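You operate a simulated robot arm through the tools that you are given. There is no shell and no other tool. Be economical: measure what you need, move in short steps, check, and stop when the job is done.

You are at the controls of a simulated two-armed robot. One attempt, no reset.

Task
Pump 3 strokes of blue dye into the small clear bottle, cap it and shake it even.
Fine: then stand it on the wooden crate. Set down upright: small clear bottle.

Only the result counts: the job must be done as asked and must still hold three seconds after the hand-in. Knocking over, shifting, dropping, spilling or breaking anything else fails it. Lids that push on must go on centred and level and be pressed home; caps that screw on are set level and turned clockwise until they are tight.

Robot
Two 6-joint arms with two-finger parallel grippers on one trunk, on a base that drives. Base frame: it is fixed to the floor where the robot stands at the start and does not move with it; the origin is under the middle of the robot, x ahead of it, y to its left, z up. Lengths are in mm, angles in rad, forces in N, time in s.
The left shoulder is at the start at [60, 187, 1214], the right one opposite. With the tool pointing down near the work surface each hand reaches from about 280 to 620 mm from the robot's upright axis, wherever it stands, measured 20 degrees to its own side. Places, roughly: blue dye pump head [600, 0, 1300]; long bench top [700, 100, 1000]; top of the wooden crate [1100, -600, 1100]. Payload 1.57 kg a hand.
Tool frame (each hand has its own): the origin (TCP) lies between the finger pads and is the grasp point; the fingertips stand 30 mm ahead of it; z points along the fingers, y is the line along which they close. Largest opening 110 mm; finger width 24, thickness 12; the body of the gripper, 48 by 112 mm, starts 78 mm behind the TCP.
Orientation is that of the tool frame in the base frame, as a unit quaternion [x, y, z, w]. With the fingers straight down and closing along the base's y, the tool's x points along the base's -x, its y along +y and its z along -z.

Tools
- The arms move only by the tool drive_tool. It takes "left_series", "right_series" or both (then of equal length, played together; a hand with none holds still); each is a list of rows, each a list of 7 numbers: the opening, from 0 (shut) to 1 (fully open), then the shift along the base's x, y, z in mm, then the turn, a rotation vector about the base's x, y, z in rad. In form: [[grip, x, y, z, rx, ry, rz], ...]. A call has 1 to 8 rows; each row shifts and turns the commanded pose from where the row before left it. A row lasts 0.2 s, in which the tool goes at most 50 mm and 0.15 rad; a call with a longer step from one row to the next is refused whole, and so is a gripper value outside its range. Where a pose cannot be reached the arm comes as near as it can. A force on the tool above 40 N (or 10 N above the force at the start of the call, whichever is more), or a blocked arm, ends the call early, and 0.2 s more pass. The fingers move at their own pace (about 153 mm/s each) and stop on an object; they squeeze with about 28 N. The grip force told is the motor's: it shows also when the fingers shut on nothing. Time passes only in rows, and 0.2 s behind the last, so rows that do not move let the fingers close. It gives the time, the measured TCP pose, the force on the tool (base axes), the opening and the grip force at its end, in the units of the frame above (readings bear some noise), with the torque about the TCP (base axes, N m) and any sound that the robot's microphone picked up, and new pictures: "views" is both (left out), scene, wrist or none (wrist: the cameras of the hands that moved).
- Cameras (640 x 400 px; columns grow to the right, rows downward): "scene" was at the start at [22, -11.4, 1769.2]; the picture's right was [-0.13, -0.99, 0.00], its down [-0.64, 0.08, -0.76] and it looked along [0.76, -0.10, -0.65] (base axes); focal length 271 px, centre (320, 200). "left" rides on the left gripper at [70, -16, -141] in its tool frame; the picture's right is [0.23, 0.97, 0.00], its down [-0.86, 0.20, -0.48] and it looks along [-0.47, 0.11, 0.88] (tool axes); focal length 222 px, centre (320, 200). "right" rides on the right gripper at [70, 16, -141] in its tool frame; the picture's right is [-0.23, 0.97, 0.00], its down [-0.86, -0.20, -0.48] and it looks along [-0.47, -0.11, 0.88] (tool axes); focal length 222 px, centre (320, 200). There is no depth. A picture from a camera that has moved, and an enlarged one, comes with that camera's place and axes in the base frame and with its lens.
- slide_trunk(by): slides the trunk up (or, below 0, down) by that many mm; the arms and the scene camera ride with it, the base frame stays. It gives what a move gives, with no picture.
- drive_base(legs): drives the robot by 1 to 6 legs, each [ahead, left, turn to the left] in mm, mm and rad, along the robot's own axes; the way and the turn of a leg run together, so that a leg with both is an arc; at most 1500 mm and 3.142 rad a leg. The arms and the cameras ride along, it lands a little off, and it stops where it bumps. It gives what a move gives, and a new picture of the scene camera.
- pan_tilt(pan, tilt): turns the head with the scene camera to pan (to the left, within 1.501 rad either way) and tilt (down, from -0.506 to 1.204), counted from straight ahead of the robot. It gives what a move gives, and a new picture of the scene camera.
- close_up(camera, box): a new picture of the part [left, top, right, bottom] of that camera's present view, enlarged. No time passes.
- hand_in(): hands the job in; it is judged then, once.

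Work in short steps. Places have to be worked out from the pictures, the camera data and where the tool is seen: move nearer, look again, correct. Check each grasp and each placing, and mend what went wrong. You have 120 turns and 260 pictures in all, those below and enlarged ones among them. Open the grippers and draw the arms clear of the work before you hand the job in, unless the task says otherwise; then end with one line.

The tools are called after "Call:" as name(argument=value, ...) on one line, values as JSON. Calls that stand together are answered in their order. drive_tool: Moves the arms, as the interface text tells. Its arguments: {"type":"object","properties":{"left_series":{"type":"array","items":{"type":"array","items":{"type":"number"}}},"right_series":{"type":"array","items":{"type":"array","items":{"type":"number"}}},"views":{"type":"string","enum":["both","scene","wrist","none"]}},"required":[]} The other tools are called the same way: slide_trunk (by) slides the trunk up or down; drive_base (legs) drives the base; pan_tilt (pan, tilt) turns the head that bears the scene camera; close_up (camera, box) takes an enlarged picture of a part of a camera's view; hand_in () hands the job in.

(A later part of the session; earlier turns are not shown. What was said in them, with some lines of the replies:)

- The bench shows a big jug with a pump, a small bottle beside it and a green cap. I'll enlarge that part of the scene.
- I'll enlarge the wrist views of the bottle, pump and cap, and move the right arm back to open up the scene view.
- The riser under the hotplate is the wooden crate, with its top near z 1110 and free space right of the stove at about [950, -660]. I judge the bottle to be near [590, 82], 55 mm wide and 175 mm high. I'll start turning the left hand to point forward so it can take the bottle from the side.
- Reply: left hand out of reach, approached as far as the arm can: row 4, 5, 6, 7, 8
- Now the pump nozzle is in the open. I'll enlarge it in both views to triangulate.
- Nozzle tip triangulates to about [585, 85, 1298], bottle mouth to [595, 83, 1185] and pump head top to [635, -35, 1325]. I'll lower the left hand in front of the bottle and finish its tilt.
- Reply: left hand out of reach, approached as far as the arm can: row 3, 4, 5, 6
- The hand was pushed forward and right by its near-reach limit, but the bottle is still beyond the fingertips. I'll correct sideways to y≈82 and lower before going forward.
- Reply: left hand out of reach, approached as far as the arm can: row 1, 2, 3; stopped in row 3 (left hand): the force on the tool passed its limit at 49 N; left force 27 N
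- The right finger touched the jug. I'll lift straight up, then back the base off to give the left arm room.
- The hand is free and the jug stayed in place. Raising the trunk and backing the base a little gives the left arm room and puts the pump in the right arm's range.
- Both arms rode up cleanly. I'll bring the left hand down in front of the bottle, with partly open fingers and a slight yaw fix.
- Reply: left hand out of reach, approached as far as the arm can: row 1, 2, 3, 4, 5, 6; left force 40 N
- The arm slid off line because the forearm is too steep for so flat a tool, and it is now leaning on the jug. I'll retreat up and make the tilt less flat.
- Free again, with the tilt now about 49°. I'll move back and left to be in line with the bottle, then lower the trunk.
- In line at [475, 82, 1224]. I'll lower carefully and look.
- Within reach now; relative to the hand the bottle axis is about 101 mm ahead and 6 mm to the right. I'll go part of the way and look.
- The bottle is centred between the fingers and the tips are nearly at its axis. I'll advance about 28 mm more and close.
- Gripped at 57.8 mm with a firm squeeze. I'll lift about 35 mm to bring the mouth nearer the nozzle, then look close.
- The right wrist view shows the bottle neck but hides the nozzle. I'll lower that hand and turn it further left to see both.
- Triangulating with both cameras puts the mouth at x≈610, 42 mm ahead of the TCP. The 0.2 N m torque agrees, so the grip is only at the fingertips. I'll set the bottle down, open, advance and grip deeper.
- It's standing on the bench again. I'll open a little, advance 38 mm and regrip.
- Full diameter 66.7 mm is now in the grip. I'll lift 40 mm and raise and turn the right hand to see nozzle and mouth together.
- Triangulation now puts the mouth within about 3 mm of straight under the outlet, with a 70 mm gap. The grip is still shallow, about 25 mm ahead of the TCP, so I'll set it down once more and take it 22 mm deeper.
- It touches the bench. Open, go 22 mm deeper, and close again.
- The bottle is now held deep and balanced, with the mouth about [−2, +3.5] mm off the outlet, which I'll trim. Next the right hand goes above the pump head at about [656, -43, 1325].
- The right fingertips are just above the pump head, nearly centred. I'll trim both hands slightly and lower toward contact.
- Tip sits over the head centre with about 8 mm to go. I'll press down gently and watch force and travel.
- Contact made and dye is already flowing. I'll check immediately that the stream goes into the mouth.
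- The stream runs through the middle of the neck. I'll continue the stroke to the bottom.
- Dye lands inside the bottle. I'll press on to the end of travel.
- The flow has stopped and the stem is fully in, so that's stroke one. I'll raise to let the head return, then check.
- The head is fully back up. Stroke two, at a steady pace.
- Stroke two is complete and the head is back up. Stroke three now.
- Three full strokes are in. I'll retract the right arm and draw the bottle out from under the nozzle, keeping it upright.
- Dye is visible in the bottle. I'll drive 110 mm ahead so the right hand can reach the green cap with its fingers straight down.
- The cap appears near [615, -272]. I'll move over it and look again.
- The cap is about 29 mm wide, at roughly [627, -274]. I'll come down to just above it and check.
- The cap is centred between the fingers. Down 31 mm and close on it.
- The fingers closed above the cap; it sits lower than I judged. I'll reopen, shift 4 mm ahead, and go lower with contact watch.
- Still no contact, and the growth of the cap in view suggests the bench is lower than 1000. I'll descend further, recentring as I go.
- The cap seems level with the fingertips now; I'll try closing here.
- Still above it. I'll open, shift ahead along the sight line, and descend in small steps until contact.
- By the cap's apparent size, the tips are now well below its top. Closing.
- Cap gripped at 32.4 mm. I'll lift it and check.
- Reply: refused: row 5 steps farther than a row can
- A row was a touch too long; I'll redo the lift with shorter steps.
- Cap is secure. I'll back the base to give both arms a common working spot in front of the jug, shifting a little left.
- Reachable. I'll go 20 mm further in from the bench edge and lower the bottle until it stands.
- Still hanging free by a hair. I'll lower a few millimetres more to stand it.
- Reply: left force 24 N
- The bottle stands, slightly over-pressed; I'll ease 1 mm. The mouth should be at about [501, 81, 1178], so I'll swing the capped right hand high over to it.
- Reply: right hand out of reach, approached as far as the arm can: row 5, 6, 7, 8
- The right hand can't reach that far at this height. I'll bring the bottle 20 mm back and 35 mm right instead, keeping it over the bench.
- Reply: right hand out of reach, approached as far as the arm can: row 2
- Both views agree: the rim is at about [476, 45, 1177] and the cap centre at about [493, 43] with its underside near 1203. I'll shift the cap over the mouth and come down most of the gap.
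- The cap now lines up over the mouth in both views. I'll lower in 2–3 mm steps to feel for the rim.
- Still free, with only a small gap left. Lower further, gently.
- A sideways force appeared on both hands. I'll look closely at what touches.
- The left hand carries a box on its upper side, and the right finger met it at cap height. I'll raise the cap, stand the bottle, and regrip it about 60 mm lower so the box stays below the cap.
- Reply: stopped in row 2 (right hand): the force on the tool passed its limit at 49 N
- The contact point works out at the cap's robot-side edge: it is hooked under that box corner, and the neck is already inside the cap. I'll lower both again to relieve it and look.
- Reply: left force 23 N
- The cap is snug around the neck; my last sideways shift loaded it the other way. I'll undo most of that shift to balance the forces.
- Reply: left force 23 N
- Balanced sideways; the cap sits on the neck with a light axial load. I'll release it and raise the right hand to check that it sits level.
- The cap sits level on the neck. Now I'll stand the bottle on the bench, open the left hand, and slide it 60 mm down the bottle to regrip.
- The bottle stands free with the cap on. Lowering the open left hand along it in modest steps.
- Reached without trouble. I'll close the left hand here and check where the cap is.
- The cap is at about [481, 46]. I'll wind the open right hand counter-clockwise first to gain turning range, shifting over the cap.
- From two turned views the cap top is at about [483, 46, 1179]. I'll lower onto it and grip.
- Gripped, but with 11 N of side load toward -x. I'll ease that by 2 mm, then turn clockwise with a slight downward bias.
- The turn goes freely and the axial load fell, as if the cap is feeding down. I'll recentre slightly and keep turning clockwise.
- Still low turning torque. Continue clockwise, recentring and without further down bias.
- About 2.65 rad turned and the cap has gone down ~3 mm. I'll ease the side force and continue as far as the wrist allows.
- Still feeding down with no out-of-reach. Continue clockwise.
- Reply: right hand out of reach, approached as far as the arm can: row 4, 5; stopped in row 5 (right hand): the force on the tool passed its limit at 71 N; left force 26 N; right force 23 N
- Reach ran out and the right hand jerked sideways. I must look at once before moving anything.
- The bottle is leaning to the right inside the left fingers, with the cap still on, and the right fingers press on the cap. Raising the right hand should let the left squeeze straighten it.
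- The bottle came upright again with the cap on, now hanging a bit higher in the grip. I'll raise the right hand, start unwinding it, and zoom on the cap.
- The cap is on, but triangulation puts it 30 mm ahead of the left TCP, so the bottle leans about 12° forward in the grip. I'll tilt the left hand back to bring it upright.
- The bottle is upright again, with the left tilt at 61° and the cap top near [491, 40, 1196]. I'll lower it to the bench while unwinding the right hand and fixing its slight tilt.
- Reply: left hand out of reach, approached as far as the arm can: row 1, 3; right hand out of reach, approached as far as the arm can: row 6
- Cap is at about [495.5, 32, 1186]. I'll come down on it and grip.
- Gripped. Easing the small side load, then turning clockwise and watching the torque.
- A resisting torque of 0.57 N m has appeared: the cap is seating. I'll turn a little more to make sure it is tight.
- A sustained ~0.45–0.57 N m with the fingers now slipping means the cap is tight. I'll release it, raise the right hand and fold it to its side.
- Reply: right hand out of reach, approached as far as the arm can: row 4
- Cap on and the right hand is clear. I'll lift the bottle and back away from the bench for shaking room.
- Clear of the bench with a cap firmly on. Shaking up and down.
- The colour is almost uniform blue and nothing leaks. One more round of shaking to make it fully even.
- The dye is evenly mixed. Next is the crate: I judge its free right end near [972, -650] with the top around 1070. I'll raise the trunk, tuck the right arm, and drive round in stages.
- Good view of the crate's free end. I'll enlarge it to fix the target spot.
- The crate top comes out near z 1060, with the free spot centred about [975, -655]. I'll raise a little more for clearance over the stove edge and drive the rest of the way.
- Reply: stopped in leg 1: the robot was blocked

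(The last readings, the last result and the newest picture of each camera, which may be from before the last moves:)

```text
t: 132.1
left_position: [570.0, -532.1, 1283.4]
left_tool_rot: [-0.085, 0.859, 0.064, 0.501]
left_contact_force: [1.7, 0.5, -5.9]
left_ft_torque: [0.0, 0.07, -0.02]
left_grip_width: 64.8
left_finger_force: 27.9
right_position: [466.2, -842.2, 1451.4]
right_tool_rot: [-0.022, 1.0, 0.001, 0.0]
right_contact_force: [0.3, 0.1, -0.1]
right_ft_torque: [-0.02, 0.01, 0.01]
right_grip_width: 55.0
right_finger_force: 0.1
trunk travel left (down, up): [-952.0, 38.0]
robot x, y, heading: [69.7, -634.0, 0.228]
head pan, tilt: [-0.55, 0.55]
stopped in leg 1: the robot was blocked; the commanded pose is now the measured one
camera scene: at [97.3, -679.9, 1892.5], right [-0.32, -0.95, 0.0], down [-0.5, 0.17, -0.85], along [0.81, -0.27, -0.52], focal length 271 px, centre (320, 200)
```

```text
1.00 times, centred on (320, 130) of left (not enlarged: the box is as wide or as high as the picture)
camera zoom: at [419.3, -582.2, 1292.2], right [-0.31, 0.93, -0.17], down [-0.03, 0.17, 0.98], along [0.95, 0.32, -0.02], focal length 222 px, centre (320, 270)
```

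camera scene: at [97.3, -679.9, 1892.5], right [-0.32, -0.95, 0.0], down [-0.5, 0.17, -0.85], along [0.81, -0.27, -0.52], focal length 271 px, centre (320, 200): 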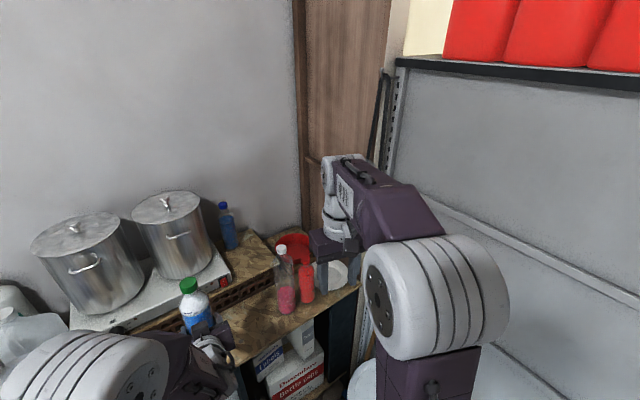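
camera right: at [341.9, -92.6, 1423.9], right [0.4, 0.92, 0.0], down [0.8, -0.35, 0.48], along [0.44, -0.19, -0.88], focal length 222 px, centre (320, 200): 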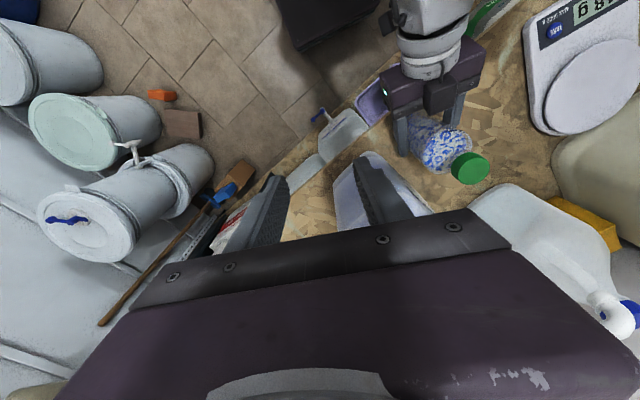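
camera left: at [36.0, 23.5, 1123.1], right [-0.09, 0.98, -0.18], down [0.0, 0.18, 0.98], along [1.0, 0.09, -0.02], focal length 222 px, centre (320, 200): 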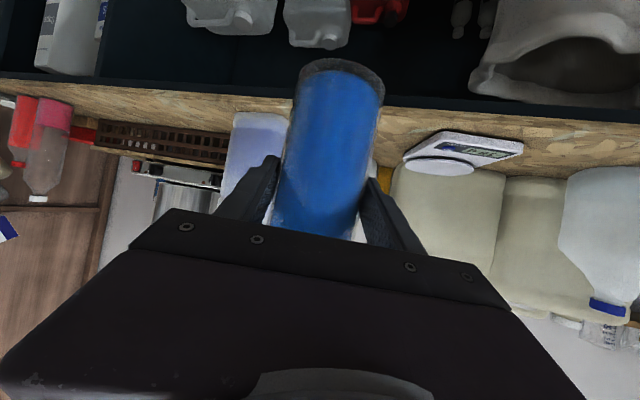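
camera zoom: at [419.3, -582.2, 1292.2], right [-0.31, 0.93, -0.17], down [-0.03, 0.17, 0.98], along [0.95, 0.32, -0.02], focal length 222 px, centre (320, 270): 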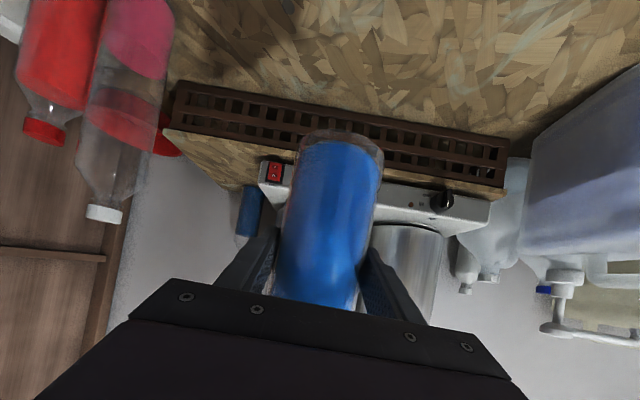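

The base was blocked going right. I'll look down to the right to see what is there.

Call:
pan_tilt(pan=-1.3, tilt=1.0)

```text
t: 133.2
left_position: [567.9, -529.5, 1285.1]
left_tool_rot: [-0.086, 0.858, 0.062, 0.503]
left_contact_force: [0.3, -0.2, -6.0]
left_ft_torque: [-0.02, 0.04, -0.01]
left_grip_width: 64.9
left_finger_force: 27.4
right_position: [465.5, -841.7, 1452.6]
right_tool_rot: [-0.021, 1.0, -0.001, -0.001]
right_contact_force: [1.0, 0.4, 0.3]
right_ft_torque: [-0.01, 0.0, 0.01]
right_grip_width: 55.4
right_finger_force: 0.0
trunk travel left (down, up): [-952.0, 38.0]
robot x, y, heading: [68.4, -638.1, 0.231]
head pan, tilt: [-1.3, 1.0]
camera scene: at [42.0, -711.1, 1856.2], right [-0.88, -0.48, 0.0], down [-0.4, 0.74, -0.54], along [0.26, -0.47, -0.84], focal length 271 px, centre (320, 200)
```

scene: 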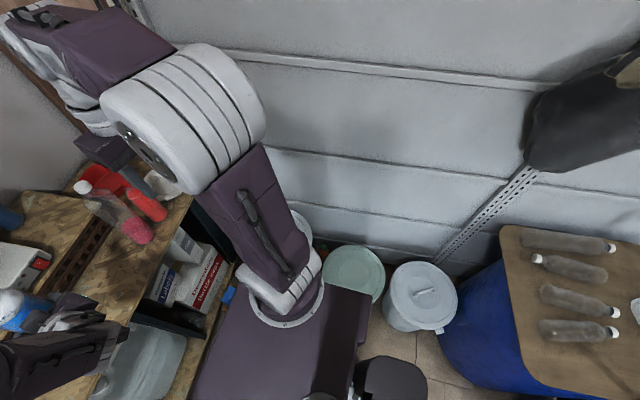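

The green-lidded bucket stands just right of the base, so I'll step 20 mm away from it and go straight ahead, reaching the rest with the arm.

Call:
drive_base(legs=[[0, 20, 0], [235, 0, 0]])

Call:
pan_tilt(pan=-0.45, tilt=0.75)

Call:
close_up(camera="left", box=[0, 0, 640, 260])

```text
t: 135.3
left_position: [788.4, -460.4, 1286.9]
left_tool_rot: [-0.086, 0.857, 0.063, 0.504]
left_contact_force: [-0.9, -0.4, -4.0]
left_ft_torque: [-0.01, 0.02, 0.01]
left_grip_width: 65.0
left_finger_force: 27.7
right_position: [685.6, -770.8, 1453.5]
right_tool_rot: [-0.022, 1.0, 0.0, 0.002]
right_contact_force: [-0.4, -0.9, 0.7]
right_ft_torque: [0.02, -0.03, -0.02]
right_grip_width: 55.2
right_finger_force: 0.2
trunk travel left (down, up): [-952.0, 38.0]
robot x, y, heading: [295.4, -565.6, 0.229]
head pan, tilt: [-1.3, 1.0]
camera scene: at [262.0, -640.8, 1855.9], right [-0.88, -0.48, 0.0], down [-0.4, 0.74, -0.54], along [0.26, -0.47, -0.84], focal length 271 px, centre (320, 200)
```

scene: 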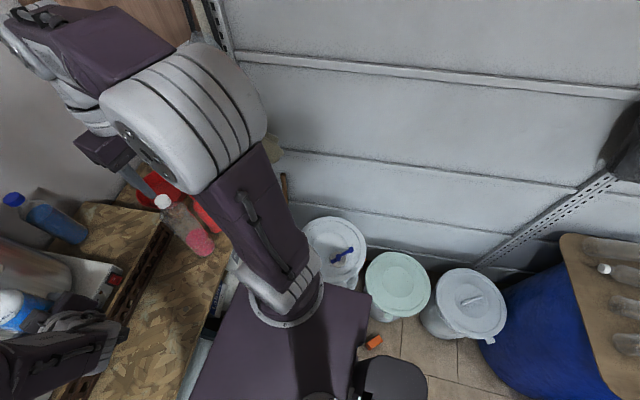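

```text
t: 136.5
left_position: [793.0, -458.8, 1285.3]
left_tool_rot: [-0.085, 0.858, 0.063, 0.503]
left_contact_force: [-0.3, 1.0, -5.7]
left_ft_torque: [-0.02, 0.04, 0.01]
left_grip_width: 64.9
left_finger_force: 28.2
right_position: [690.2, -767.4, 1453.6]
right_tool_rot: [-0.021, 1.0, 0.0, 0.001]
right_contact_force: [0.1, 0.4, 0.1]
right_ft_torque: [0.0, 0.01, 0.02]
right_grip_width: 54.9
right_finger_force: 0.1
trunk travel left (down, up): [-952.0, 38.0]
robot x, y, heading: [292.6, -565.5, 0.229]
head pan, tilt: [-0.45, 0.75]
camera scene: at [315.3, -595.1, 1875.2], right [-0.22, -0.98, 0.0], down [-0.67, 0.15, -0.73], along [0.71, -0.16, -0.68], focal length 271 px, centre (320, 200)
```

scene: 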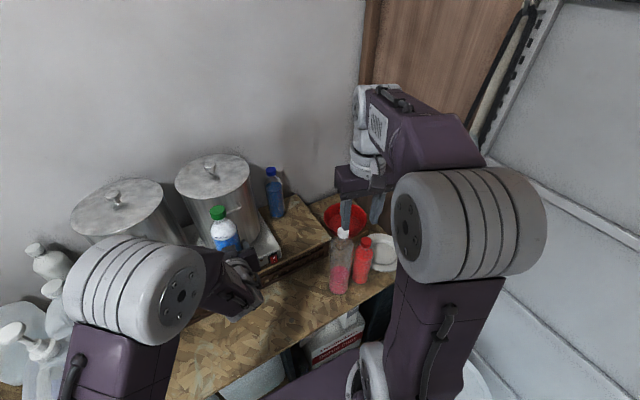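

```text
1.00 times, centred on (320, 130) of left (not enlarged: the box is as wide or as high as the picture)
camera zoom: at [643.3, -508.2, 1293.2], right [-0.31, 0.93, -0.18], down [-0.04, 0.17, 0.98], along [0.95, 0.31, -0.02], focal length 222 px, centre (320, 270)
```

zoom: 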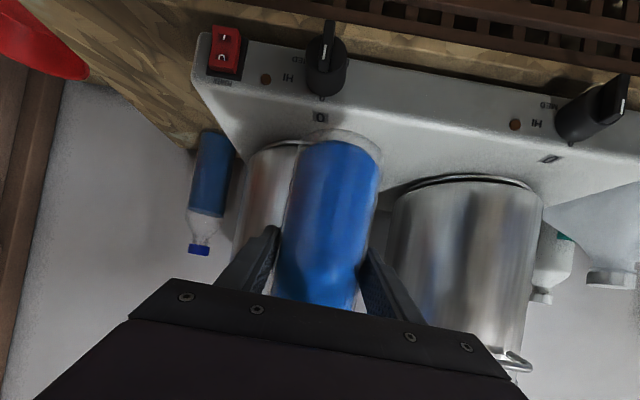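

Call:
close_up(camera="scene", box=[190, 170, 350, 300])

```text
3.08 times, centred on (270, 235) of scene
camera zoom: at [315.3, -595.1, 1875.2], right [-0.22, -0.98, 0.0], down [-0.67, 0.15, -0.73], along [0.71, -0.16, -0.68], focal length 833 px, centre (474, 92)
```

zoom: 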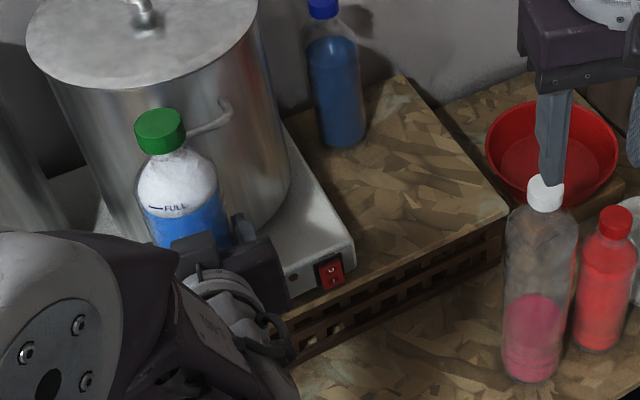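

The target spot refines to about [985, -655], and the path must go right first, then ahead, to clear the pot. I'll move the right arm out of the way first.

Call:
drive_tool(right_series=[[0.5, -14, -34, 10, 0, 0, 0], [0.5, -14, -34, 10, 0, 0, 0], [0.5, -14, -34, 0, 0, 0, 0], [0.5, -14, -34, 0, 0, 0, 0]], left_series=[[0.25, -5, -5, 0, 0, 0, 0], [0.25, -5, -20, 0, 0, 0, 0], [0.25, 0, -25, 0, 0, 0, -0.05], [0.25, 0, -25, 0, 0, 0, -0.05]], views="none")

Call:
drive_tool(left_series=[[0.25, 0, -25, 0, 0, 0, -0.05], [0.25, 0, -25, 0, 0, 0, -0.05], [0.25, 0, -25, 0, 0, 0, -0.05], [0.25, 0, -25, 0, 0, 0, -0.05], [0.25, 0, -20, 0, 0, 0, 0]], views="both")

```text
t: 137.5
left_position: [783.9, -534.6, 1284.2]
left_tool_rot: [-0.042, 0.861, 0.038, 0.505]
left_contact_force: [0.1, 0.2, -4.6]
left_ft_torque: [0.02, 0.04, 0.0]
left_grip_width: 65.0
left_finger_force: 27.2
right_position: [635.2, -905.6, 1471.3]
right_tool_rot: [-0.022, 1.0, 0.0, 0.0]
right_contact_force: [-0.6, -0.6, 0.2]
right_ft_torque: [0.04, -0.03, 0.0]
right_grip_width: 55.2
right_finger_force: 0.0
trunk travel left (down, up): [-952.0, 38.0]
robot x, y, heading: [294.8, -561.8, 0.228]
head pan, tilt: [-0.45, 0.75]
```

```text
t: 138.7
left_position: [783.9, -654.0, 1283.2]
left_tool_rot: [0.045, 0.862, -0.013, 0.505]
left_contact_force: [-0.6, -0.3, -4.8]
left_ft_torque: [0.01, 0.05, 0.01]
left_grip_width: 65.2
left_finger_force: 27.9
right_position: [634.6, -905.3, 1471.6]
right_tool_rot: [-0.022, 1.0, 0.0, 0.0]
right_contact_force: [0.0, 0.0, -0.6]
right_ft_torque: [-0.01, 0.02, -0.06]
right_grip_width: 55.1
right_finger_force: 0.0
trunk travel left (down, up): [-952.0, 38.0]
robot x, y, heading: [294.5, -566.2, 0.232]
head pan, tilt: [-0.45, 0.75]
camera scene: at [316.0, -597.2, 1875.2], right [-0.22, -0.98, 0.0], down [-0.67, 0.15, -0.73], along [0.71, -0.16, -0.68], focal length 271 px, centre (320, 200)
camera left: at [625.8, -658.4, 1293.1], right [-0.02, 0.98, -0.18], down [0.02, 0.18, 0.98], along [1.0, 0.02, -0.02], focal length 222 px, centre (320, 200)
```

scene: 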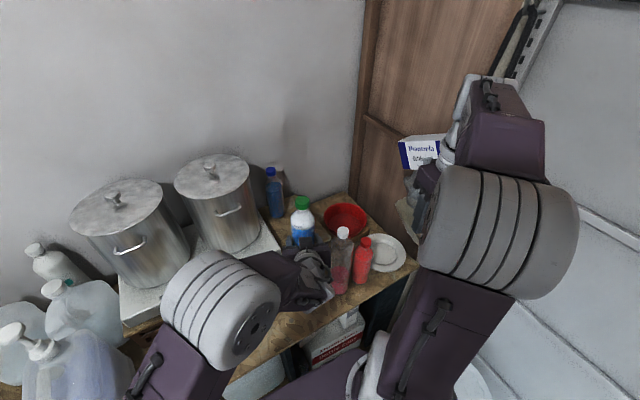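
left: 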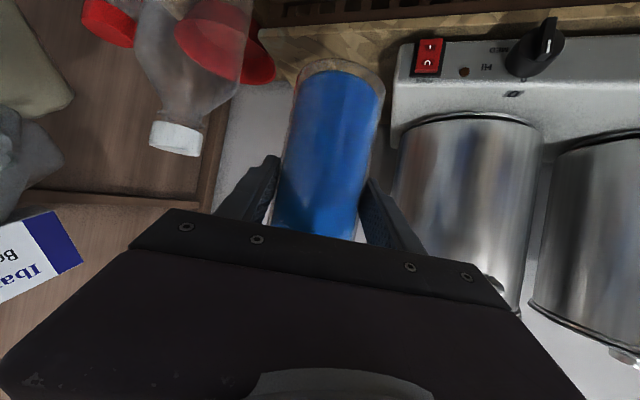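

The clear bottle is just right of the hand, so I'll raise 30 mm, yaw the hand further right to swing the wrist left, then advance.

Call:
slide_trunk(by=30)

Call:
drive_tool(left_series=[[0.25, 0, 5, 0, 0, 0, -0.1], [0.25, 5, 5, 0, 0, 0, -0.1], [0.25, 20, 0, 0, 0, 0, -0.1], [0.25, 30, 0, 0, 0, 0, 0], [0.25, 30, 0, 0, 0, 0, 0], [0.25, 30, 0, 0, 0, 0, 0]], views="both")

```text
t: 139.4
left_position: [782.6, -654.5, 1312.9]
left_tool_rot: [0.044, 0.862, -0.013, 0.505]
left_contact_force: [-0.1, 0.6, -4.7]
left_ft_torque: [0.02, 0.07, 0.01]
left_grip_width: 64.9
left_finger_force: 27.9
right_position: [635.6, -904.7, 1502.1]
right_tool_rot: [-0.022, 1.0, 0.0, 0.0]
right_contact_force: [0.0, 0.0, 0.1]
right_ft_torque: [0.0, -0.03, -0.02]
right_grip_width: 55.0
right_finger_force: 0.1
trunk travel left (down, up): [-982.0, 8.0]
robot x, y, heading: [295.1, -564.9, 0.23]
head pan, tilt: [-0.45, 0.75]
```

```text
t: 140.8
left_position: [901.2, -644.2, 1313.9]
left_tool_rot: [0.171, 0.847, -0.086, 0.496]
left_contact_force: [-0.3, -0.4, -5.2]
left_ft_torque: [0.03, 0.06, 0.0]
left_grip_width: 65.0
left_finger_force: 27.8
right_position: [637.7, -904.1, 1502.7]
right_tool_rot: [-0.022, 1.0, -0.001, 0.0]
right_contact_force: [0.3, 0.1, -0.1]
right_ft_torque: [0.01, 0.0, 0.01]
right_grip_width: 55.1
right_finger_force: 0.1
trunk travel left (down, up): [-982.0, 8.0]
robot x, y, heading: [296.7, -562.4, 0.23]
head pan, tilt: [-0.45, 0.75]
camera scene: at [318.1, -595.3, 1905.2], right [-0.22, -0.98, 0.0], down [-0.67, 0.15, -0.73], along [0.71, -0.16, -0.68], focal length 271 px, centre (320, 200)
camera left: at [749.4, -601.9, 1322.5], right [0.26, 0.95, -0.17], down [0.07, 0.16, 0.98], along [0.96, -0.27, -0.02], focal length 222 px, centre (320, 200)
```

scene: 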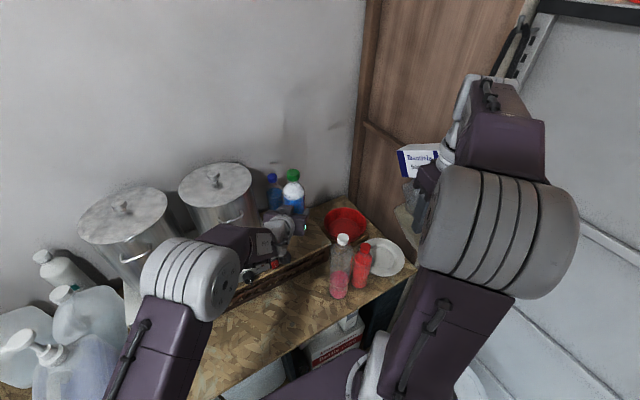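
left: 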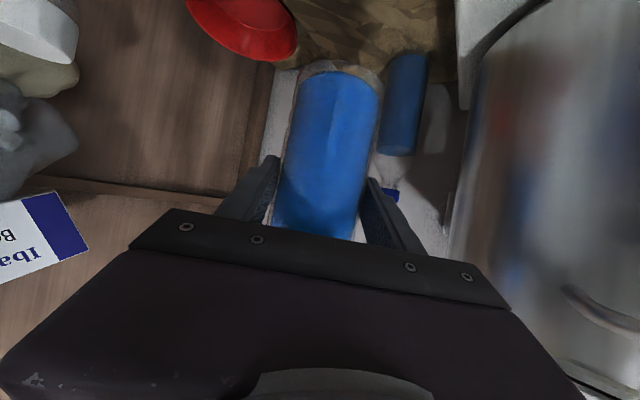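

Going well. Forward another 75 mm toward the spot.

Call:
drive_tool(left_series=[[0.25, 25, -2, 0, 0, 0, 0], [0.25, 25, -2, 0, 0, 0, 0], [0.25, 25, -2, 0, 0, 0, 0]], views="both")

Call:
close_up(camera="scene", box=[230, 150, 390, 290])

```text
t: 141.6
left_position: [975.2, -648.7, 1313.9]
left_tool_rot: [0.172, 0.846, -0.09, 0.496]
left_contact_force: [0.0, 0.4, -4.9]
left_ft_torque: [0.03, 0.06, -0.01]
left_grip_width: 64.5
left_finger_force: 27.9
right_position: [637.2, -904.6, 1500.8]
right_tool_rot: [-0.022, 1.0, -0.001, 0.0]
right_contact_force: [-0.1, -1.0, 0.4]
right_ft_torque: [0.02, -0.02, -0.02]
right_grip_width: 55.2
right_finger_force: 0.2
trunk travel left (down, up): [-982.0, 8.0]
robot x, y, heading: [294.8, -565.4, 0.224]
head pan, tilt: [-0.45, 0.75]
camera scene: at [318.5, -595.4, 1905.2], right [-0.22, -0.98, 0.0], down [-0.67, 0.15, -0.73], along [0.71, -0.16, -0.68], focal length 271 px, centre (320, 200)
camera left: at [824.2, -605.7, 1322.6], right [0.27, 0.95, -0.18], down [0.07, 0.17, 0.98], along [0.96, -0.28, -0.02], focal length 222 px, centre (320, 200)
```

scene: 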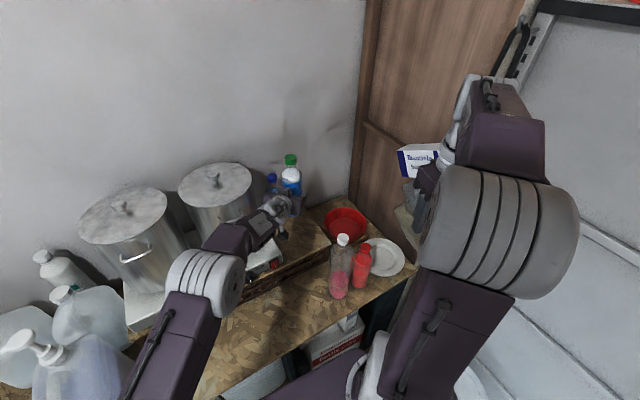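
left: 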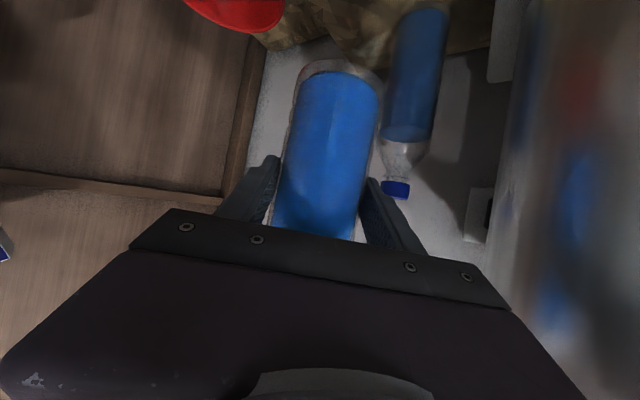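

```text
2.86 times, centred on (310, 220) of scene
camera zoom: at [318.5, -595.4, 1905.2], right [-0.22, -0.98, 0.0], down [-0.67, 0.15, -0.73], along [0.71, -0.16, -0.68], focal length 773 px, centre (349, 143)
```

zoom: 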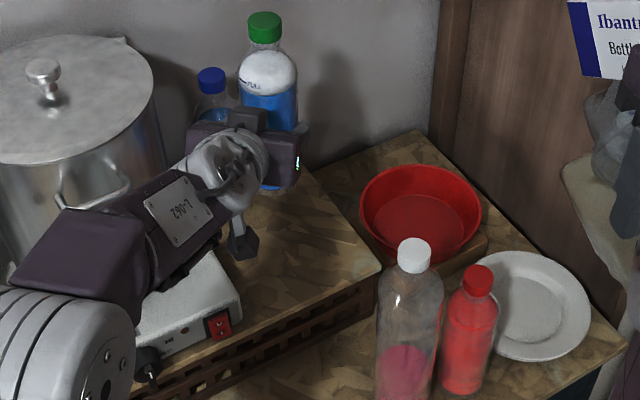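

Positioned over the free area. I'll nudge 12 mm right for stove clearance and lower most of the way.

Call:
drive_tool(left_series=[[0.25, 3, -6, -10, 0, 0, 0], [0.25, 2, -6, -20, 0, 0, 0], [0.25, 0, 0, -25, 0, 0, 0], [0.25, 0, 0, -25, 0, 0, 0], [0.25, 0, 0, -25, 0, 0, 0]], views="both")

Call:
close_up(camera="scene", box=[230, 150, 390, 290])

```text
t: 142.8
left_position: [978.6, -661.6, 1207.9]
left_tool_rot: [0.171, 0.845, -0.089, 0.499]
left_contact_force: [0.4, 0.6, -4.5]
left_ft_torque: [-0.01, 0.04, -0.01]
left_grip_width: 65.0
left_finger_force: 27.6
right_position: [636.2, -904.6, 1502.4]
right_tool_rot: [-0.022, 1.0, 0.0, 0.0]
right_contact_force: [-0.2, 0.4, 0.3]
right_ft_torque: [0.0, 0.01, 0.04]
right_grip_width: 54.8
right_finger_force: 0.0
trunk travel left (down, up): [-982.0, 8.0]
robot x, y, heading: [297.7, -560.7, 0.232]
head pan, tilt: [-0.45, 0.75]
camera scene: at [317.6, -595.7, 1905.3], right [-0.22, -0.98, 0.0], down [-0.67, 0.15, -0.73], along [0.71, -0.16, -0.68], focal length 271 px, centre (320, 200)
camera left: at [828.4, -618.6, 1217.9], right [0.27, 0.95, -0.18], down [0.07, 0.17, 0.98], along [0.96, -0.28, -0.02], focal length 222 px, centre (320, 200)
```

scene: 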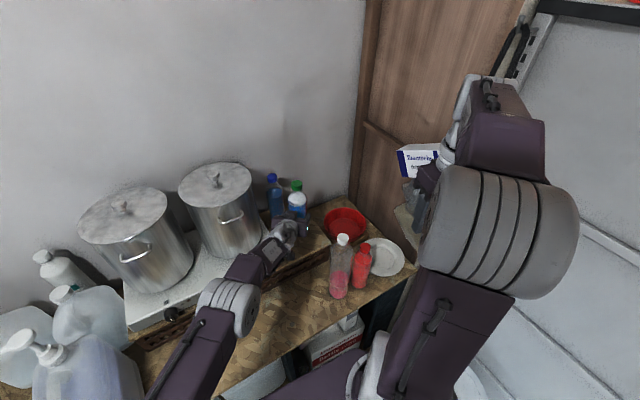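
left: 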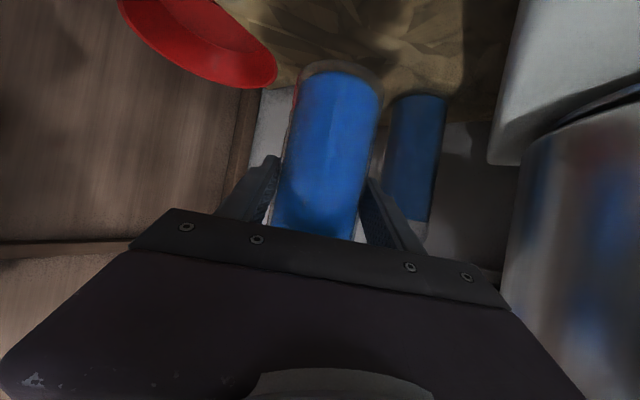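

```text
2.86 times, centred on (310, 220) of scene
camera zoom: at [317.6, -595.7, 1905.3], right [-0.22, -0.98, 0.0], down [-0.67, 0.15, -0.73], along [0.71, -0.16, -0.68], focal length 773 px, centre (349, 143)
```

zoom: 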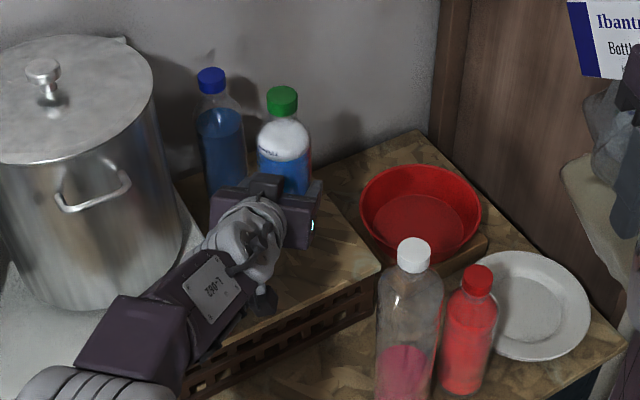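

It's over the crate with clear space around. Lowering further, then feeling for contact.

Call:
drive_tool(left_series=[[0.25, 0, 0, -15, 0, 0, 0], [0.25, 0, 0, -15, 0, 0, 0], [0.25, 0, 0, -10, 0, 0, 0], [0.25, 0, 0, -6, 0, 0, 0], [0.25, 0, 0, 0, 0, 0, 0]], views="wrist")

Call:
close_up(camera="scene", box=[230, 150, 390, 290])

```text
t: 144.0
left_position: [977.3, -659.0, 1171.3]
left_tool_rot: [0.171, 0.845, -0.088, 0.498]
left_contact_force: [-0.4, 0.4, -5.0]
left_ft_torque: [0.01, 0.05, -0.04]
left_grip_width: 65.2
left_finger_force: 28.4
left hand out of reach, approached as far as the arm can: row 2, 3, 4
right_position: [636.8, -902.9, 1502.6]
right_tool_rot: [-0.022, 1.0, 0.0, 0.0]
right_contact_force: [-0.2, -0.3, 0.0]
right_ft_torque: [-0.03, -0.05, -0.01]
right_grip_width: 55.1
right_finger_force: 0.1
trunk travel left (down, up): [-982.0, 8.0]
robot x, y, heading: [297.5, -563.2, 0.227]
head pan, tilt: [-0.45, 0.75]
camera left: at [825.9, -616.9, 1179.8], right [0.27, 0.95, -0.18], down [0.07, 0.16, 0.98], along [0.96, -0.27, -0.02], focal length 222 px, centre (320, 200)
```

left: 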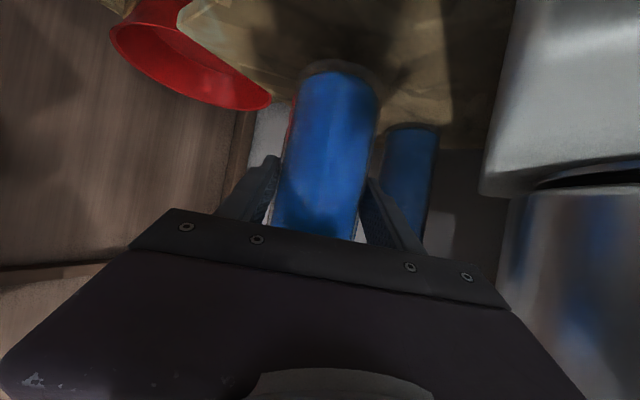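

```text
2.86 times, centred on (310, 220) of scene
camera zoom: at [316.7, -595.5, 1905.2], right [-0.22, -0.98, 0.0], down [-0.67, 0.15, -0.73], along [0.71, -0.16, -0.68], focal length 773 px, centre (349, 143)
```

zoom: 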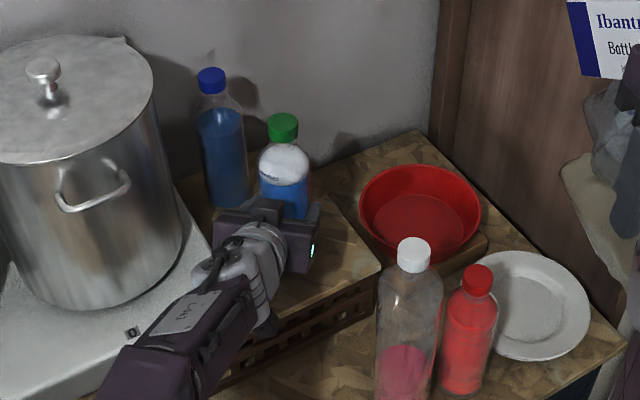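

The arm is at its reach for this shoulder height, so I'll lower with the trunk in small amounts.

Call:
slide_trunk(by=-15)

Call:
close_up(camera="left", box=[200, 0, 480, 250])

```text
t: 144.7
left_position: [977.9, -659.9, 1156.3]
left_tool_rot: [0.171, 0.845, -0.087, 0.499]
left_contact_force: [-0.1, 0.6, -5.1]
left_ft_torque: [-0.01, 0.01, 0.02]
left_grip_width: 65.1
left_finger_force: 27.8
right_position: [637.2, -903.2, 1487.0]
right_tool_rot: [-0.022, 1.0, 0.0, 0.0]
right_contact_force: [-0.3, -0.5, -0.1]
right_ft_torque: [0.0, -0.01, 0.0]
right_grip_width: 55.1
right_finger_force: 0.0
trunk travel left (down, up): [-967.0, 23.0]
robot x, y, heading: [298.0, -564.2, 0.228]
head pan, tilt: [-0.45, 0.75]
```

```text
1.60 times, centred on (340, 125) of left
camera zoom: at [826.2, -617.1, 1164.6], right [0.27, 0.95, -0.18], down [0.07, 0.16, 0.98], along [0.96, -0.27, -0.02], focal length 355 px, centre (288, 320)
```

zoom: 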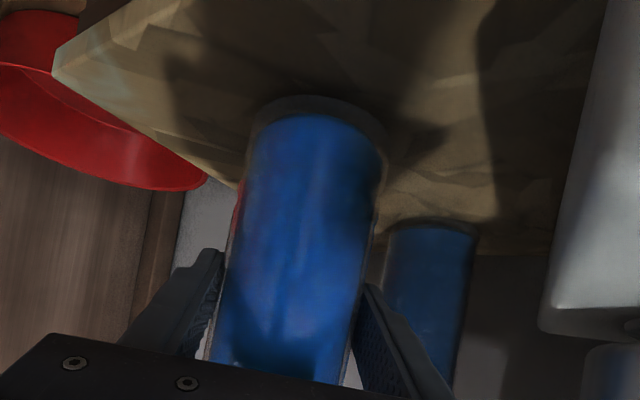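

Call:
slide_trunk(by=-8)

Call:
slide_trunk(by=-3)

```text
t: 145.2
left_position: [975.6, -659.3, 1153.4]
left_tool_rot: [0.17, 0.843, -0.088, 0.502]
left_contact_force: [4.1, 0.6, 13.1]
left_ft_torque: [-0.44, -0.53, 0.12]
left_grip_width: 64.8
left_finger_force: 27.6
right_position: [633.5, -903.2, 1480.9]
right_tool_rot: [-0.021, 1.0, -0.001, 0.001]
right_contact_force: [0.1, 0.1, 0.2]
right_ft_torque: [-0.03, 0.01, 0.02]
right_grip_width: 55.0
right_finger_force: 0.1
trunk travel left (down, up): [-959.0, 31.0]
robot x, y, heading: [297.6, -563.4, 0.227]
head pan, tilt: [-0.45, 0.75]
```

```text
t: 145.8
left_position: [974.9, -659.5, 1152.2]
left_tool_rot: [0.171, 0.843, -0.088, 0.502]
left_contact_force: [2.9, 2.7, 26.6]
left_ft_torque: [-0.54, -0.11, -0.01]
left_grip_width: 64.6
left_finger_force: 28.0
right_position: [631.0, -902.0, 1478.6]
right_tool_rot: [-0.021, 1.0, 0.0, 0.001]
right_contact_force: [-0.6, -0.2, -0.6]
right_ft_torque: [-0.01, 0.02, -0.01]
right_grip_width: 54.7
right_finger_force: 0.1
trunk travel left (down, up): [-956.0, 34.0]
robot x, y, heading: [294.0, -559.3, 0.227]
head pan, tilt: [-0.45, 0.75]
```

It's firmly on the crate. I'll ease off 3 mm, then open slightly and look.

Call:
slide_trunk(by=3)

Call:
drive_tool(left_series=[[0.62, 0, 0, 0, 0, 0, 0], [0.68, 0, 0, 0, 0, 0, 0], [0.68, 0, 0, 0, 0, 0, 0]], views="both")

Call:
close_up(camera="left", box=[200, 0, 480, 250])

Call:
close_up(camera="scene", box=[250, 150, 370, 260])

```text
t: 146.3
left_position: [974.5, -659.7, 1150.7]
left_tool_rot: [0.171, 0.845, -0.087, 0.499]
left_contact_force: [4.2, 1.7, 20.3]
left_ft_torque: [-0.53, -0.31, 0.13]
left_grip_width: 65.0
left_finger_force: 27.6
right_position: [632.2, -902.3, 1481.4]
right_tool_rot: [-0.022, 1.0, -0.002, 0.002]
right_contact_force: [-0.4, 0.6, -0.2]
right_ft_torque: [-0.02, -0.01, -0.03]
right_grip_width: 55.0
right_finger_force: 0.1
trunk travel left (down, up): [-959.0, 31.0]
robot x, y, heading: [298.2, -562.9, 0.227]
head pan, tilt: [-0.45, 0.75]
```

```text
t: 147.1
left_position: [977.4, -658.9, 1148.9]
left_tool_rot: [0.171, 0.845, -0.087, 0.499]
left_contact_force: [0.0, 0.7, 0.6]
left_ft_torque: [0.02, 0.0, 0.02]
left_grip_width: 74.7
left_finger_force: 0.1
right_position: [633.8, -904.2, 1478.8]
right_tool_rot: [-0.021, 1.0, 0.0, 0.001]
right_contact_force: [-0.2, 0.4, 0.0]
right_ft_torque: [0.03, 0.02, -0.01]
right_grip_width: 55.2
right_finger_force: 0.1
trunk travel left (down, up): [-959.0, 31.0]
robot x, y, heading: [294.1, -564.4, 0.229]
head pan, tilt: [-0.45, 0.75]
camera scene: at [314.9, -595.2, 1882.2], right [-0.22, -0.98, 0.0], down [-0.67, 0.15, -0.73], along [0.71, -0.16, -0.68], focal length 271 px, centre (320, 200)
camera left: at [824.7, -616.7, 1157.0], right [0.27, 0.95, -0.18], down [0.07, 0.16, 0.98], along [0.96, -0.27, -0.02], focal length 222 px, centre (320, 200)
```

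scene: 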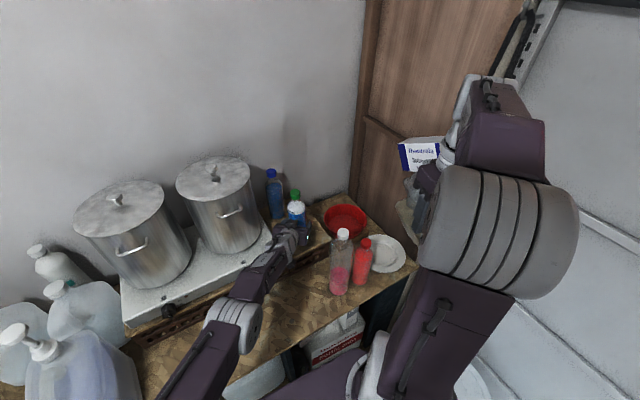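
left: 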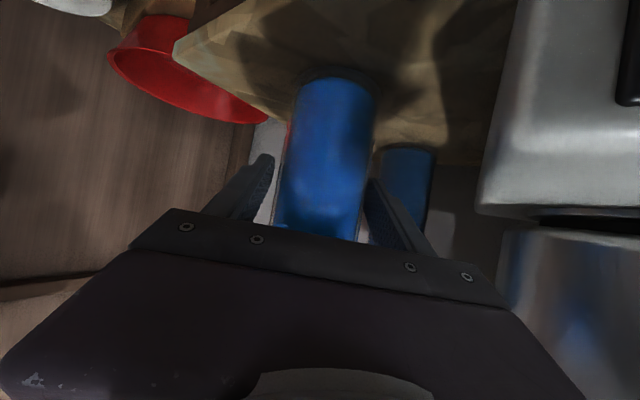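

```text
1.60 times, centred on (340, 125) of left
camera zoom: at [824.7, -616.7, 1157.0], right [0.27, 0.95, -0.18], down [0.07, 0.16, 0.98], along [0.96, -0.27, -0.02], focal length 355 px, centre (288, 320)
```

zoom: 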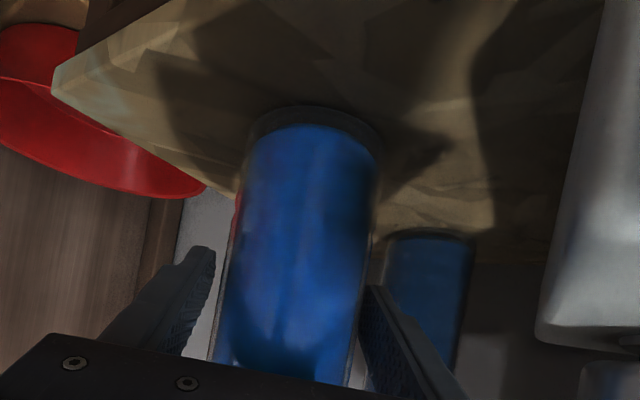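

```text
3.64 times, centred on (310, 205) of scene
camera zoom: at [314.9, -595.2, 1882.2], right [-0.22, -0.98, 0.0], down [-0.67, 0.15, -0.73], along [0.71, -0.16, -0.68], focal length 984 px, centre (356, 182)
```

zoom: 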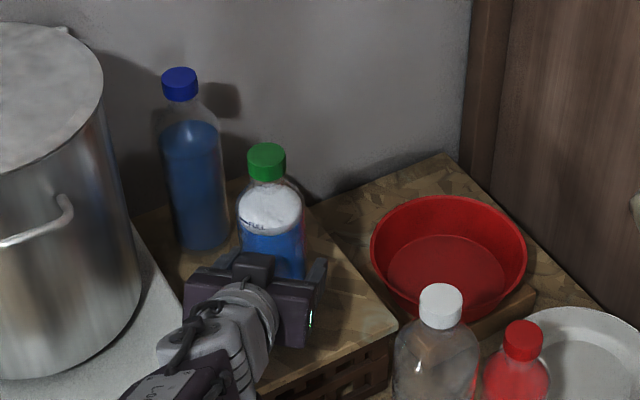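

The bottle stands upright on the crate, free of the fingers. I'll open a bit more and back straight out along the hand's direction.

Call:
drive_tool(left_series=[[0.76, 0, 0, 0, 0, 0, 0], [0.76, -9, 3.7, 0, 0, 0, 0], [0.76, -14, 5.7, 0, 0, 0, 0], [0.76, -18, 7.4, 0, 0, 0, 0], [0.76, -18, 7.4, 0, 0, 0, 0], [0.76, -18, 7.4, 0, 0, 0, 0], [0.76, -18, 7.4, 0, 0, 0, 0]], views="both")

Call:
close_up(camera="scene", box=[250, 150, 370, 260])

```text
t: 148.7
left_position: [885.3, -624.9, 1153.3]
left_tool_rot: [0.174, 0.841, -0.088, 0.505]
left_contact_force: [15.3, -6.9, 13.4]
left_ft_torque: [0.4, -0.69, -0.92]
left_grip_width: 83.3
left_finger_force: 0.0
left hand out of reach, approached as far as the arm can: row 2, 3, 4
right_position: [635.7, -907.3, 1478.9]
right_tool_rot: [-0.022, 1.0, 0.001, 0.0]
right_contact_force: [-1.1, 0.5, 0.9]
right_ft_torque: [0.04, -0.02, 0.01]
right_grip_width: 55.0
right_finger_force: 0.0
trunk travel left (down, up): [-959.0, 31.0]
robot x, y, heading: [295.4, -560.9, 0.225]
head pan, tilt: [-0.45, 0.75]
camera scene: at [318.0, -599.4, 1882.5], right [-0.22, -0.98, 0.0], down [-0.67, 0.15, -0.73], along [0.71, -0.16, -0.68], focal length 271 px, centre (320, 200)
camera left: at [734.2, -581.1, 1159.9], right [0.27, 0.95, -0.17], down [0.05, 0.16, 0.98], along [0.96, -0.28, -0.01], focal length 222 px, centre (320, 200)
```

scene: 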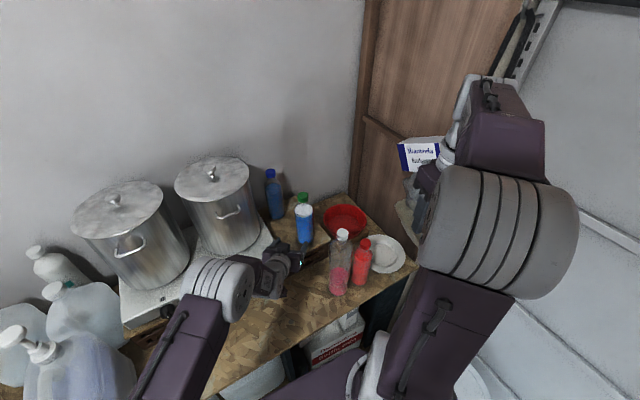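
left: 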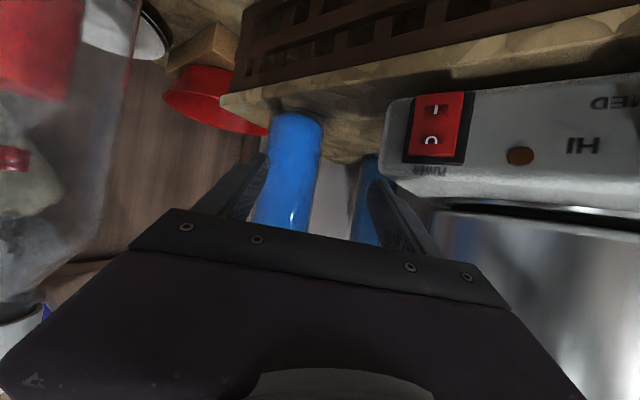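

```text
3.64 times, centred on (310, 205) of scene
camera zoom: at [318.0, -599.4, 1882.5], right [-0.22, -0.98, 0.0], down [-0.67, 0.15, -0.73], along [0.71, -0.16, -0.68], focal length 984 px, centre (356, 182)
```

zoom: 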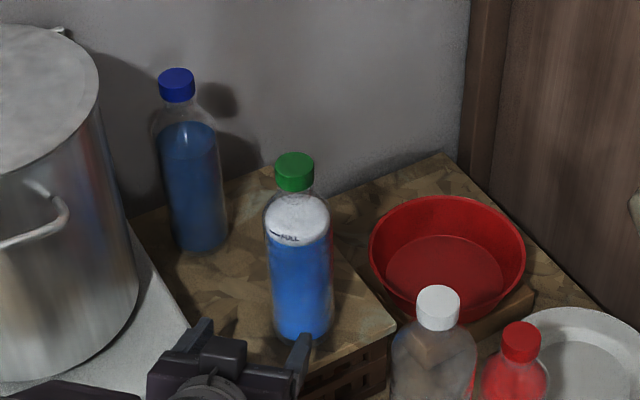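

The bottle got nudged about 30 mm right as the arm ran to its limit, but it stands upright and fully on the crate. The left finger now touches the stove edge, so I'll lift straight up.

Call:
drive_tool(left_series=[[0.76, 1, -0.5, 6, 0, 0, 0], [0.76, 0, 0, 15, 0, 0, 0], [0.76, 0, 0, 25, 0, 0, 0], [0.76, 0, 0, 25, 0, 0, 0]], views="both")

Call:
close_up(camera="scene", box=[250, 150, 370, 260])

```text
t: 149.7
left_position: [883.1, -622.3, 1219.3]
left_tool_rot: [0.171, 0.846, -0.087, 0.498]
left_contact_force: [-0.3, 0.7, -0.4]
left_ft_torque: [-0.03, -0.01, 0.0]
left_grip_width: 83.5
left_finger_force: 0.0
right_position: [636.1, -905.3, 1480.1]
right_tool_rot: [-0.021, 1.0, 0.0, 0.0]
right_contact_force: [-0.2, -0.4, -1.6]
right_ft_torque: [0.01, 0.04, 0.0]
right_grip_width: 54.9
right_finger_force: 0.0
trunk travel left (down, up): [-959.0, 31.0]
robot x, y, heading: [298.0, -562.6, 0.225]
head pan, tilt: [-0.45, 0.75]
camera scene: at [316.8, -596.5, 1882.1], right [-0.22, -0.98, 0.0], down [-0.67, 0.15, -0.73], along [0.71, -0.16, -0.68], focal length 271 px, centre (320, 200)
camera left: at [731.7, -578.3, 1227.3], right [0.26, 0.95, -0.18], down [0.07, 0.16, 0.98], along [0.96, -0.27, -0.02], focal length 222 px, centre (320, 200)
```

scene: 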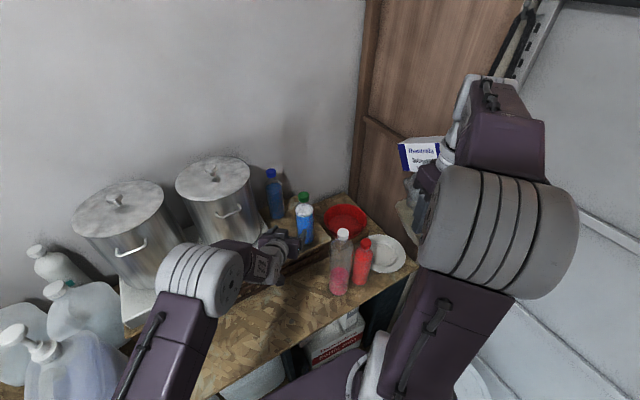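
left: 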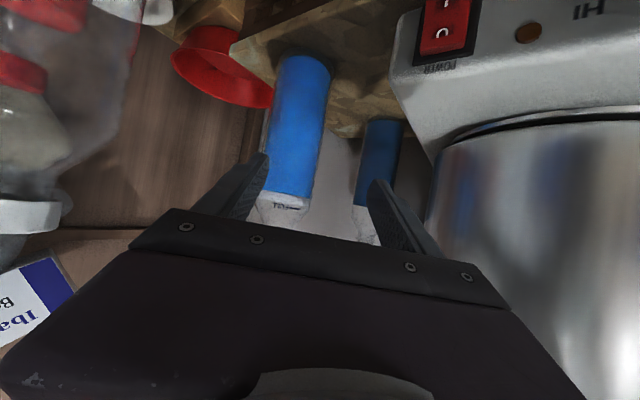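

```text
3.64 times, centred on (310, 205) of scene
camera zoom: at [316.8, -596.5, 1882.1], right [-0.22, -0.98, 0.0], down [-0.67, 0.15, -0.73], along [0.71, -0.16, -0.68], focal length 984 px, centre (356, 182)
```

zoom: 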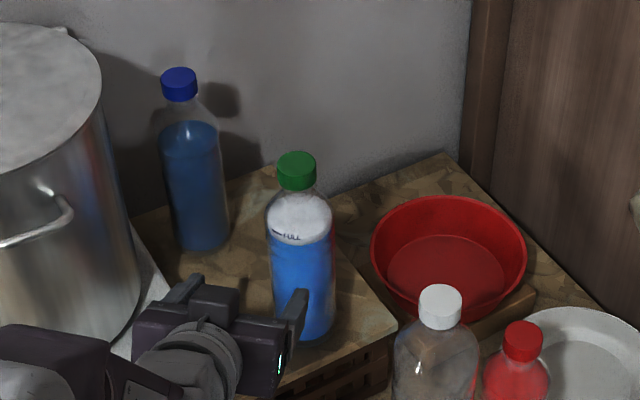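

No contact now, and the bottle is upright and capped on the crate. I'll withdraw the left arm fully before handing in.

Call:
drive_tool(left_series=[[0.76, -20, 5, 10, 0, 0, 0], [0.76, -25, 8, 15, 0, 0, 0], [0.76, -25, 10, 15, 0, 0, 0], [0.76, -25, 10, 10, 0, 0, 0], [0.76, -25, 10, 10, 0, 0, 0], [0.76, -25, 10, 0, 0, 0, 0]], views="scene")

Call:
close_up(camera="scene", box=[230, 150, 390, 290])

```text
t: 151.1
left_position: [737.7, -568.0, 1279.7]
left_tool_rot: [0.171, 0.845, -0.087, 0.499]
left_contact_force: [-0.6, 0.1, 0.9]
left_ft_torque: [-0.01, -0.02, 0.0]
left_grip_width: 83.6
left_finger_force: 0.0
right_position: [633.7, -903.4, 1479.1]
right_tool_rot: [-0.021, 1.0, -0.001, 0.001]
right_contact_force: [0.1, -0.8, 0.5]
right_ft_torque: [-0.07, 0.01, -0.01]
right_grip_width: 54.8
right_finger_force: 0.1
trunk travel left (down, up): [-959.0, 31.0]
robot x, y, heading: [295.8, -562.8, 0.232]
head pan, tilt: [-0.45, 0.75]
camera scene: at [314.2, -595.1, 1882.3], right [-0.22, -0.98, 0.0], down [-0.67, 0.15, -0.73], along [0.71, -0.16, -0.68], focal length 271 px, centre (320, 200)
```

scene: 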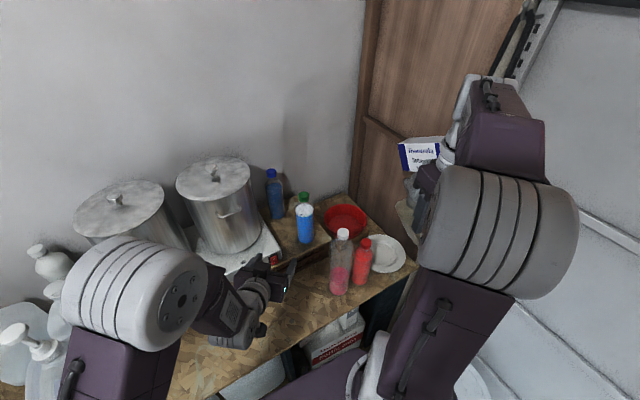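

```text
2.86 times, centred on (310, 220) of scene
camera zoom: at [314.2, -595.1, 1882.3], right [-0.22, -0.98, 0.0], down [-0.67, 0.15, -0.73], along [0.71, -0.16, -0.68], focal length 773 px, centre (349, 143)
```

zoom: 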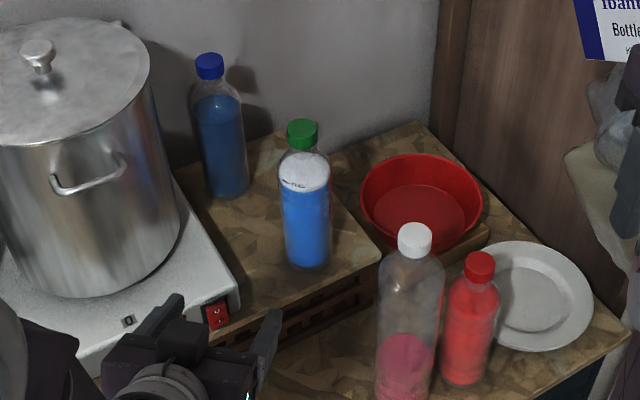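

The small bottle stands upright on the crate, capped and evenly blue. Everything around it is still standing and both arms are clear, so I'm handing in.

Call:
hand_in()

```text
The job is handed in.
```

I pumped three strokes of blue dye into the small clear bottle, screwed its cap tight, shook it to an even blue and stood it upright on the wooden crate. I handed the job in, but no verdict came back. Along the way the grippers touched the dye jug a few times and the stove edge once, and the base touched something on its right, probably a bucket. I saw nothing knocked over or clearly shifted.
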